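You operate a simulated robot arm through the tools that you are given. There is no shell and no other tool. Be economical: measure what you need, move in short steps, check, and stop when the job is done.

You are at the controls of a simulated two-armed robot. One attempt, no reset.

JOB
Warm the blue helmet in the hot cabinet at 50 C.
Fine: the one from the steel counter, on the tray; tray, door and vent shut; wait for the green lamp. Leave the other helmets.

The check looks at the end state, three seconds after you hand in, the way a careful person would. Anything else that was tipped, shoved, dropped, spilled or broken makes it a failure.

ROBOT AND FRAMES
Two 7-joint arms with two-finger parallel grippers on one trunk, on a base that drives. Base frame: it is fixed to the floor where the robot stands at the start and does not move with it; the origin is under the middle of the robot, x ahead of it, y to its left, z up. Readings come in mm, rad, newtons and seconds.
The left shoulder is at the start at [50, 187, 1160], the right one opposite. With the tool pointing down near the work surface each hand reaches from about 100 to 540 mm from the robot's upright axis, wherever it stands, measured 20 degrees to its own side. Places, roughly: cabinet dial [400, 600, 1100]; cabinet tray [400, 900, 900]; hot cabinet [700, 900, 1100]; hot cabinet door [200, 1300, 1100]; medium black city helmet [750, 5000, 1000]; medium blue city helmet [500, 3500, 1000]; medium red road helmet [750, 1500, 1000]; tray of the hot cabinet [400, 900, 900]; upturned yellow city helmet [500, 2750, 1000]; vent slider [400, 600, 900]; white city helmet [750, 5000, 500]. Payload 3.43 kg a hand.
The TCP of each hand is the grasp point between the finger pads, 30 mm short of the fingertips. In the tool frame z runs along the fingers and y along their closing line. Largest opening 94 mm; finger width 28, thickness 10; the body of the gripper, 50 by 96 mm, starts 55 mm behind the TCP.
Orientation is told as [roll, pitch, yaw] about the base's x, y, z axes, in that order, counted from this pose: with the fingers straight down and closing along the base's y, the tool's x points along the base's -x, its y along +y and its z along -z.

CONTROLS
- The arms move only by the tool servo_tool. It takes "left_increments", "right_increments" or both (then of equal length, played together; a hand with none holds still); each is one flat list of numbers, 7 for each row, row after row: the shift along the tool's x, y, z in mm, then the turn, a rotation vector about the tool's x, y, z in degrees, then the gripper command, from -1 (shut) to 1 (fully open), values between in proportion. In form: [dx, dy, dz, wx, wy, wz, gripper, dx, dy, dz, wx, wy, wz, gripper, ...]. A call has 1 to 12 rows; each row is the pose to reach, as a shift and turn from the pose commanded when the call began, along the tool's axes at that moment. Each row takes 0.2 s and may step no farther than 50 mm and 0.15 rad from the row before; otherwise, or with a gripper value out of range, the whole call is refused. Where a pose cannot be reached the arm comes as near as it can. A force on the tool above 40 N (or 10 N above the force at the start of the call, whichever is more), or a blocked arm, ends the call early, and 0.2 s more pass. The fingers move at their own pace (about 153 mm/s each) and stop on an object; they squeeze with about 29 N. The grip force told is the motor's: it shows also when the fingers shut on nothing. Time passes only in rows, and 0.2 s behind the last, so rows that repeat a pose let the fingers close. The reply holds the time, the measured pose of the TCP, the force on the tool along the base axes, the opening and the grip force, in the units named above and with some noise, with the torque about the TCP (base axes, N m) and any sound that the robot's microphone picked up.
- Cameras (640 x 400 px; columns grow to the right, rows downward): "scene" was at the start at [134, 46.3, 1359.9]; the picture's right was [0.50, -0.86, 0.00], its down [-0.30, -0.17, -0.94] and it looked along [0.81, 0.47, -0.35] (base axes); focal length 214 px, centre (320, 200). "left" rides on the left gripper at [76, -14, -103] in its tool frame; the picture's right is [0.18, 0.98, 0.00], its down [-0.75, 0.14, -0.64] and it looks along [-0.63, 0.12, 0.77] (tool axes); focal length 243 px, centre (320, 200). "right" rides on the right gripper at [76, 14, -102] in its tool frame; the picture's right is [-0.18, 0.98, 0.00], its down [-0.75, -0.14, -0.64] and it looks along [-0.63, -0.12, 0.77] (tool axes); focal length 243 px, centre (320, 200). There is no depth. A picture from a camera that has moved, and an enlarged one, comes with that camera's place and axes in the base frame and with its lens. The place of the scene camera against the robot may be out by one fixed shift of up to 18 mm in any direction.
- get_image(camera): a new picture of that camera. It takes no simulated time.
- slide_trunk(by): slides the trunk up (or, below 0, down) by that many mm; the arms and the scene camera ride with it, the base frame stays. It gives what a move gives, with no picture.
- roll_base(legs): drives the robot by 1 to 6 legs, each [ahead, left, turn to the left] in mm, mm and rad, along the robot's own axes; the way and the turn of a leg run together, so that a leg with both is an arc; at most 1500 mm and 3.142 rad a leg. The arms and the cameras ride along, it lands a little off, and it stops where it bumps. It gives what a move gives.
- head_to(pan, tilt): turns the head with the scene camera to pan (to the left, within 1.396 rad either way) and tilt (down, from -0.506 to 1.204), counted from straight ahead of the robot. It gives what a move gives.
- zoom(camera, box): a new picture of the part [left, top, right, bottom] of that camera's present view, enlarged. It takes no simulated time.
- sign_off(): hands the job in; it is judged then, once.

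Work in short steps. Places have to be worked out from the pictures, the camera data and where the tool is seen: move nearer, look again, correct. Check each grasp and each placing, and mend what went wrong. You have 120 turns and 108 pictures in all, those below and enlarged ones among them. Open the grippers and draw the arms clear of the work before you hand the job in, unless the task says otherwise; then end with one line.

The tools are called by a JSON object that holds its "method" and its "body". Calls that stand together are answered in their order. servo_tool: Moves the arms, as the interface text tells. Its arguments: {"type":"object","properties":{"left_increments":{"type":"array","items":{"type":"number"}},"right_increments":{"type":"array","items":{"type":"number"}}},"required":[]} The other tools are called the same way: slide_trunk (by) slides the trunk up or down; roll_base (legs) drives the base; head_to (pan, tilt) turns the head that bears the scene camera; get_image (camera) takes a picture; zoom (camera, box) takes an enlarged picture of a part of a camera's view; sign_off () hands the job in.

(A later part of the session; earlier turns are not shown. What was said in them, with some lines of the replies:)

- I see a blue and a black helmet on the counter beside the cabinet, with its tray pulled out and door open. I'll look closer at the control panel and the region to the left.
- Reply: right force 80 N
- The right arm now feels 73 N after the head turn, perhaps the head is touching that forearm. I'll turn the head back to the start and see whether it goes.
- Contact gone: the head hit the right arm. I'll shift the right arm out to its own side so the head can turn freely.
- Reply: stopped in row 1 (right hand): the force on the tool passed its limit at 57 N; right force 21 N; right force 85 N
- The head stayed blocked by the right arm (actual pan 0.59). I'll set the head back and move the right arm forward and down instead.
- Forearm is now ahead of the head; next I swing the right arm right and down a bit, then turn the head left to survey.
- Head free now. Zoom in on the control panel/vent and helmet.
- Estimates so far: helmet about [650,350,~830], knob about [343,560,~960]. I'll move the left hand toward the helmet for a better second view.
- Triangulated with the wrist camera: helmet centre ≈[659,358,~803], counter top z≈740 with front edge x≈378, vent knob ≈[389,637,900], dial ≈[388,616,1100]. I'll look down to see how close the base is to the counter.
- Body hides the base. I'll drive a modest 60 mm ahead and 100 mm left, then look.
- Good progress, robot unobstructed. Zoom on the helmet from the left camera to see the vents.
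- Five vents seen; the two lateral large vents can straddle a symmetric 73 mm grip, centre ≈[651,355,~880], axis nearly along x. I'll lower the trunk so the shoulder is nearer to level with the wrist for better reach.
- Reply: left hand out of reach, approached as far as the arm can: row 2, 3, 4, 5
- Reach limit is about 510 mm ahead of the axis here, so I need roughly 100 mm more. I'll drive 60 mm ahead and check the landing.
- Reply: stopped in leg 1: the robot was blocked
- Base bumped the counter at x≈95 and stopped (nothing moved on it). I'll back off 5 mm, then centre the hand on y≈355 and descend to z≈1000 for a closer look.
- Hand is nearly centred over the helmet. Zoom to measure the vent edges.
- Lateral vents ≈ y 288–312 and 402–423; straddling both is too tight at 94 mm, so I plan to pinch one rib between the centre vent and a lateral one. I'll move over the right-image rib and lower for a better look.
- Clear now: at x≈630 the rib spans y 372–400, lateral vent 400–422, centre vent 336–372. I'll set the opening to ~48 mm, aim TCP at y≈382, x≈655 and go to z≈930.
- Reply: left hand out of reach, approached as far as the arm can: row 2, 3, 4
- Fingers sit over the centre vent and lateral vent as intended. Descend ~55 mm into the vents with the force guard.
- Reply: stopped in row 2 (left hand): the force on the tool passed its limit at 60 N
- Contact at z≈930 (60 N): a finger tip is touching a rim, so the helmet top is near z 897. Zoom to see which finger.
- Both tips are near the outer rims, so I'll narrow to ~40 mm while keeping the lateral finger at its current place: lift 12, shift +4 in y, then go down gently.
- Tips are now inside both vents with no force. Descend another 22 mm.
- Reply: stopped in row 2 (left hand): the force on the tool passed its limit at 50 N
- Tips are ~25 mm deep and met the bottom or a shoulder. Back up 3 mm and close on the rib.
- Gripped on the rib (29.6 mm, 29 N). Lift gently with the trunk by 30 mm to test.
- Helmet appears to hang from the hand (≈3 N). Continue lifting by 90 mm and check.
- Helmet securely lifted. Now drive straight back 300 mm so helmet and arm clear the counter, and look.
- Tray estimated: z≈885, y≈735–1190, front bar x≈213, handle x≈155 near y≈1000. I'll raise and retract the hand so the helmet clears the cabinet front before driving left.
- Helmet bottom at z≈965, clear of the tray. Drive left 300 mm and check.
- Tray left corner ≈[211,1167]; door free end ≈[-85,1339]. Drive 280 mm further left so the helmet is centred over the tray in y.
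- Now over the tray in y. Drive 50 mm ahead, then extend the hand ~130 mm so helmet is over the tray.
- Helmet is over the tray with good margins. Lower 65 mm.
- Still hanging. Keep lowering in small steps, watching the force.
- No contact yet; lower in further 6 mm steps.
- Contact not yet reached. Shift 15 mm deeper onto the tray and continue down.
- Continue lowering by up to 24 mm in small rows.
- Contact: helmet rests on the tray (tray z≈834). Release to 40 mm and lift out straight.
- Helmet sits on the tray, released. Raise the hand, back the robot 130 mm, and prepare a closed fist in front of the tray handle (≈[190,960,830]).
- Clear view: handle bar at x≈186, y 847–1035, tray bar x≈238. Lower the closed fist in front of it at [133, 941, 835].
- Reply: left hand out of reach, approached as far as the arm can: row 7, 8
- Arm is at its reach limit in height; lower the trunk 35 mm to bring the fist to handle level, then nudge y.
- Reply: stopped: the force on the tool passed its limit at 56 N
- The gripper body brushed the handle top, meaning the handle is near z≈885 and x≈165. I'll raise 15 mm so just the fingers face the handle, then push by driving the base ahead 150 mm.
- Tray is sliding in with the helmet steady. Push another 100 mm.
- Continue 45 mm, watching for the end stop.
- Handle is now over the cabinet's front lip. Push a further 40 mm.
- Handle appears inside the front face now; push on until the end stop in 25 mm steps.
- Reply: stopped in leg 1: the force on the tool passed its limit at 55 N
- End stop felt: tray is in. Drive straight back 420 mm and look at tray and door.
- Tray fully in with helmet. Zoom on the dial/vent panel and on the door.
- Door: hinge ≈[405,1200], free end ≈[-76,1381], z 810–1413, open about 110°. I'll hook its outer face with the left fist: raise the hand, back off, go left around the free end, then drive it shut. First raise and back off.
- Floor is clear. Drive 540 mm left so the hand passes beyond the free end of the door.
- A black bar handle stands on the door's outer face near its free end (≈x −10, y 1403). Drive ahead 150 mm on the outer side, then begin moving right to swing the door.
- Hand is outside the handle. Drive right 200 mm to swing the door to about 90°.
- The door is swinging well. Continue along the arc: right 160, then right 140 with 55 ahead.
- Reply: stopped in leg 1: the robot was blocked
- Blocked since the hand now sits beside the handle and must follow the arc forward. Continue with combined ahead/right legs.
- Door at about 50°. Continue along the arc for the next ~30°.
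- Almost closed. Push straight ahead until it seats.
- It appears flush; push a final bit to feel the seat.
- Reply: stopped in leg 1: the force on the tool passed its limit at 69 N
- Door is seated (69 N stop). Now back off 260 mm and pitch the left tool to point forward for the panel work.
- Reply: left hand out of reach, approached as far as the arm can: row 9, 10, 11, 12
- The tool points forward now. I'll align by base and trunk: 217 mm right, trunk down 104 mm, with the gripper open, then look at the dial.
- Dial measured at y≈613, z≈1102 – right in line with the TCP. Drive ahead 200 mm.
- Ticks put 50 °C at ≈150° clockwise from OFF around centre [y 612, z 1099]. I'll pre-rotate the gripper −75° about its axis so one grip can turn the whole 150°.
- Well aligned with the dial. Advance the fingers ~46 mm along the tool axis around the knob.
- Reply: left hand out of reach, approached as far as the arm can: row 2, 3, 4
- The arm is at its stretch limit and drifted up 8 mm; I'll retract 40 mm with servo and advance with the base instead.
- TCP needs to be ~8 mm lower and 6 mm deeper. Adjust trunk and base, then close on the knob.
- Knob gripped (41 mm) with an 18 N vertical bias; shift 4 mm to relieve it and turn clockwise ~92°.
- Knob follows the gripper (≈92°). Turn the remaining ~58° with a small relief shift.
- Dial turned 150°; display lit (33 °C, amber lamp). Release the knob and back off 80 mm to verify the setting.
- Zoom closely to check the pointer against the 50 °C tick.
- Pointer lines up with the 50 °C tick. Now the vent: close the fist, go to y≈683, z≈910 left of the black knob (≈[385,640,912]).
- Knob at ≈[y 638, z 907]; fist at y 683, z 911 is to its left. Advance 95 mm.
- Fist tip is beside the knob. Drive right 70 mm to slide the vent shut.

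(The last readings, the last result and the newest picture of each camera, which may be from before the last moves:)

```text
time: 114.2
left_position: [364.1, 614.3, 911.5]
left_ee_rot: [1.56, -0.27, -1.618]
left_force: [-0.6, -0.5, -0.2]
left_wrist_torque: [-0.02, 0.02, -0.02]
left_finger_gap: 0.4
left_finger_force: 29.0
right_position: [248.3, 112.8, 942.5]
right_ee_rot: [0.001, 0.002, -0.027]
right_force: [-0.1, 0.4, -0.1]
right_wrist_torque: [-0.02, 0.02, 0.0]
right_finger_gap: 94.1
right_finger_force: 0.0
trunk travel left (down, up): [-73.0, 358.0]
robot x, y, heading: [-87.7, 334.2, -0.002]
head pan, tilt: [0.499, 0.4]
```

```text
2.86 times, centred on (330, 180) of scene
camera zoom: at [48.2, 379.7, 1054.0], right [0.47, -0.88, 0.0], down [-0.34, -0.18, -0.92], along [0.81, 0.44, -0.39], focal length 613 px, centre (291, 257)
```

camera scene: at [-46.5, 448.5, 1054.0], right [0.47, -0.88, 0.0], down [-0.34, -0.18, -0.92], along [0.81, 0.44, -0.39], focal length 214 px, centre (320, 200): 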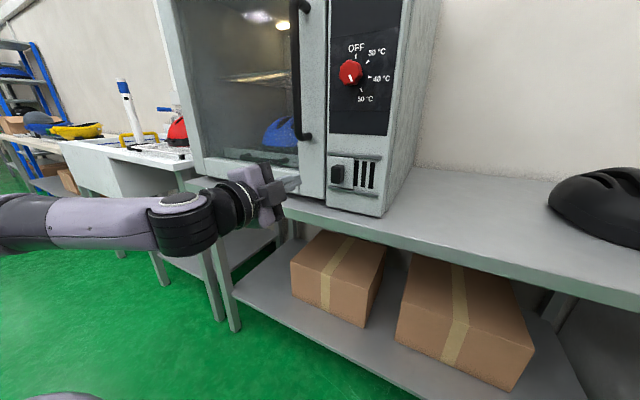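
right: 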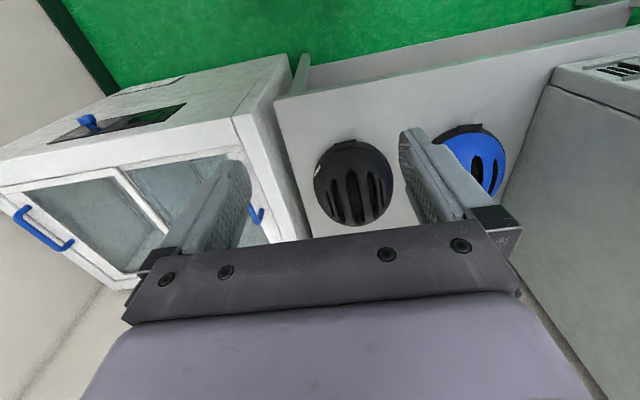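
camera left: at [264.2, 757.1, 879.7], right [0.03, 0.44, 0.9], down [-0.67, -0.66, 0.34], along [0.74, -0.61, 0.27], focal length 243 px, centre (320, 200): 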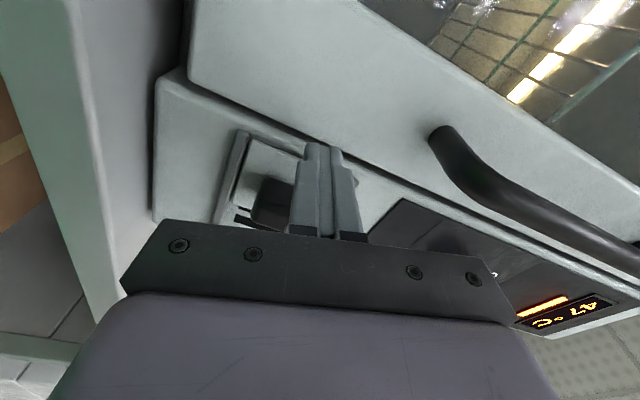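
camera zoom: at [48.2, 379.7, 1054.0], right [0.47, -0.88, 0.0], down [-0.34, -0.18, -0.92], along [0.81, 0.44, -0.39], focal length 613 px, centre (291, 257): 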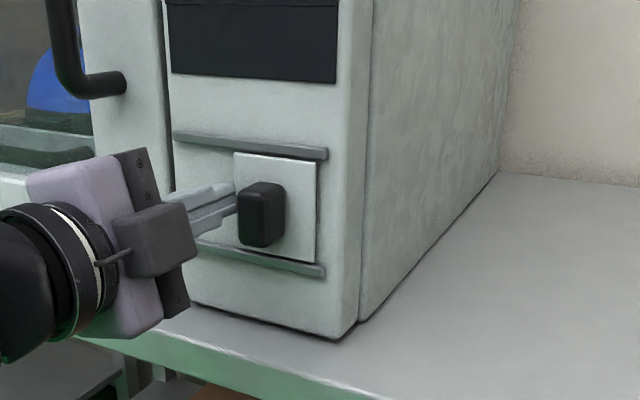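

Slots are covered; push another 12 mm to its end stop to be sure.

{"method": "roll_base", "body": {"legs": [[0, -14, 0]]}}

{"method": "zoom", "body": {"camera": "scene", "box": [240, 110, 420, 250]}}

```text
time: 115.0
left_position: [363.5, 607.7, 911.3]
left_ee_rot: [1.56, -0.276, -1.603]
left_force: [-7.1, 30.8, -1.2]
left_wrist_torque: [0.19, 0.06, 0.76]
left_finger_gap: 0.0
left_finger_force: 28.7
right_position: [247.9, 101.2, 942.1]
right_ee_rot: [0.0, 0.0, -0.026]
right_force: [-0.2, 0.2, -0.2]
right_wrist_torque: [0.03, 0.0, 0.01]
right_finger_gap: 93.7
right_finger_force: 0.0
trunk travel left (down, up): [-73.0, 358.0]
robot x, y, heading: [-85.7, 318.9, -0.004]
head pan, tilt: [0.499, 0.4]
```

```text
2.86 times, centred on (330, 180) of scene
camera zoom: at [47.6, 368.5, 1053.9], right [0.47, -0.88, 0.0], down [-0.34, -0.19, -0.92], along [0.81, 0.44, -0.39], focal length 613 px, centre (291, 257)
```

zoom: 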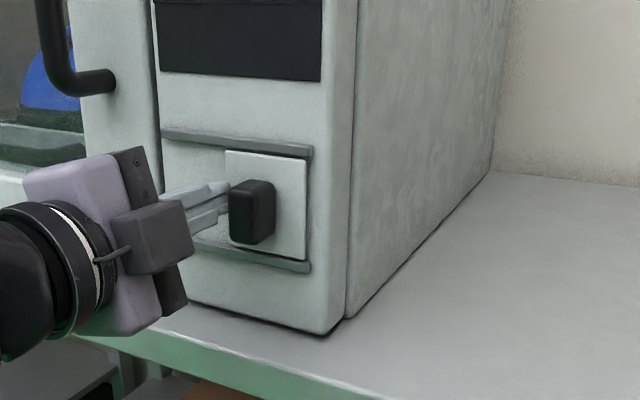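

Vent at its end stop, slots covered. Relieve, back away and raise the trunk, then check the lamp, door and helmet.

{"method": "roll_base", "body": {"legs": [[0, 18, 0], [-300, 0, 0]]}}

{"method": "slide_trunk", "body": {"by": 200}}

{"method": "get_image", "body": {"camera": "scene"}}

```text
time: 117.5
left_position: [66.0, 627.2, 911.2]
left_ee_rot: [1.561, -0.271, -1.597]
left_force: [0.1, 0.3, 0.0]
left_wrist_torque: [-0.03, -0.02, -0.02]
left_finger_gap: 0.2
left_finger_force: 29.4
right_position: [-48.2, 119.9, 942.0]
right_ee_rot: [0.001, 0.0, -0.021]
right_force: [-0.3, 0.2, -0.1]
right_wrist_torque: [0.0, 0.0, -0.01]
right_finger_gap: 93.9
right_finger_force: 0.0
trunk travel left (down, up): [-73.0, 358.0]
robot x, y, heading: [-385.9, 342.0, -0.006]
head pan, tilt: [0.499, 0.4]
```

```text
time: 119.7
left_position: [65.6, 627.2, 1112.4]
left_ee_rot: [1.561, -0.272, -1.596]
left_force: [0.6, -0.2, 0.1]
left_wrist_torque: [0.0, -0.02, -0.03]
left_finger_gap: 0.2
left_finger_force: 28.5
right_position: [-47.6, 120.1, 1141.1]
right_ee_rot: [0.002, 0.003, -0.021]
right_force: [-0.3, 0.1, -0.3]
right_wrist_torque: [0.0, -0.02, 0.02]
right_finger_gap: 94.0
right_finger_force: 0.1
trunk travel left (down, up): [-273.0, 158.0]
robot x, y, heading: [-384.6, 343.0, -0.004]
head pan, tilt: [0.499, 0.4]
```

```text
13 pictures are left
camera scene: at [-249.8, 385.8, 1253.9], right [0.48, -0.88, 0.0], down [-0.34, -0.19, -0.92], along [0.81, 0.44, -0.39], focal length 214 px, centre (320, 200)
```

scene: 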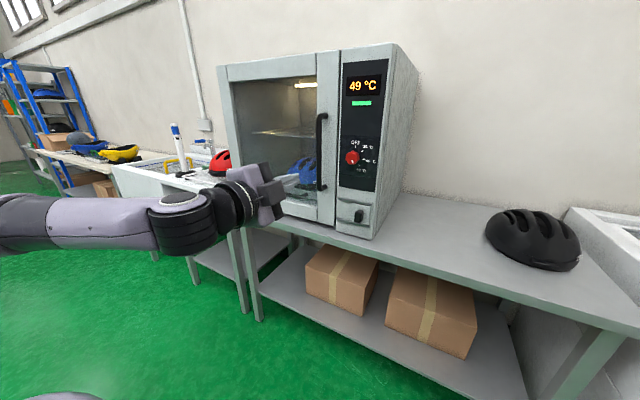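

Lamp is green at 49 °C. Open the left gripper clear of the work, wait a moment, and check the cabinet closely.

{"method": "servo_tool", "body": {"left_increments": [0, 0, 0, 0, 0, 0, 1, 0, 0, 0, 0, 0, 0, 1, 0, 0, 0, 0, 0, 0, 1, 0, 0, 0, 0, 0, 0, 1, 0, 0, 0, 0, 0, 0, 1, 0, 0, 0, 0, 0, 0, 1]}}

{"method": "roll_base", "body": {"legs": [[-150, 100, 0]]}}

{"method": "zoom", "body": {"camera": "scene", "box": [200, 50, 460, 260]}}

```text
time: 121.1
left_position: [66.4, 626.8, 1112.1]
left_ee_rot: [1.561, -0.27, -1.596]
left_force: [0.2, 0.4, -0.5]
left_wrist_torque: [-0.01, -0.01, -0.01]
left_finger_gap: 93.7
left_finger_force: 0.0
right_position: [-47.0, 120.5, 1141.6]
right_ee_rot: [0.002, 0.002, -0.022]
right_force: [0.1, 0.2, 0.2]
right_wrist_torque: [0.01, 0.0, 0.0]
right_finger_gap: 93.8
right_finger_force: 0.1
trunk travel left (down, up): [-273.0, 158.0]
robot x, y, heading: [-383.4, 342.7, 0.001]
head pan, tilt: [0.499, 0.4]
```

```text
time: 122.6
left_position: [-85.1, 726.5, 1111.1]
left_ee_rot: [1.559, -0.273, -1.597]
left_force: [-0.6, 0.0, -0.7]
left_wrist_torque: [0.0, 0.01, -0.04]
left_finger_gap: 94.3
left_finger_force: 0.0
right_position: [-199.3, 220.5, 1141.9]
right_ee_rot: [0.002, 0.001, -0.021]
right_force: [0.5, 0.4, 0.3]
right_wrist_torque: [-0.03, -0.02, 0.01]
right_finger_gap: 94.1
right_finger_force: 0.0
trunk travel left (down, up): [-273.0, 158.0]
robot x, y, heading: [-533.5, 441.5, -0.0]
head pan, tilt: [0.499, 0.4]
```

```text
1.90 times, centred on (330, 155) of scene
camera zoom: at [-401.1, 486.1, 1254.0], right [0.48, -0.88, 0.0], down [-0.34, -0.19, -0.92], along [0.81, 0.44, -0.39], focal length 408 px, centre (301, 286)
```

zoom: 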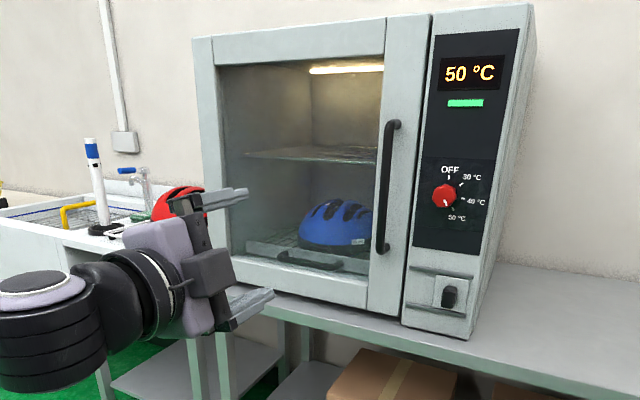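

The display reads 50 °C with the green lamp on. Door, tray and vent are shut, the helmet is upright on the tray, and both grippers are open and clear, so I'm handing in.

{"method": "sign_off", "body": {}}

```text
The job is handed in.
```

The blue helmet from the steel counter is on the tray in the hot cabinet at 50 °C, with tray, door and vent shut and the green lamp on; I did not touch the other helmets.
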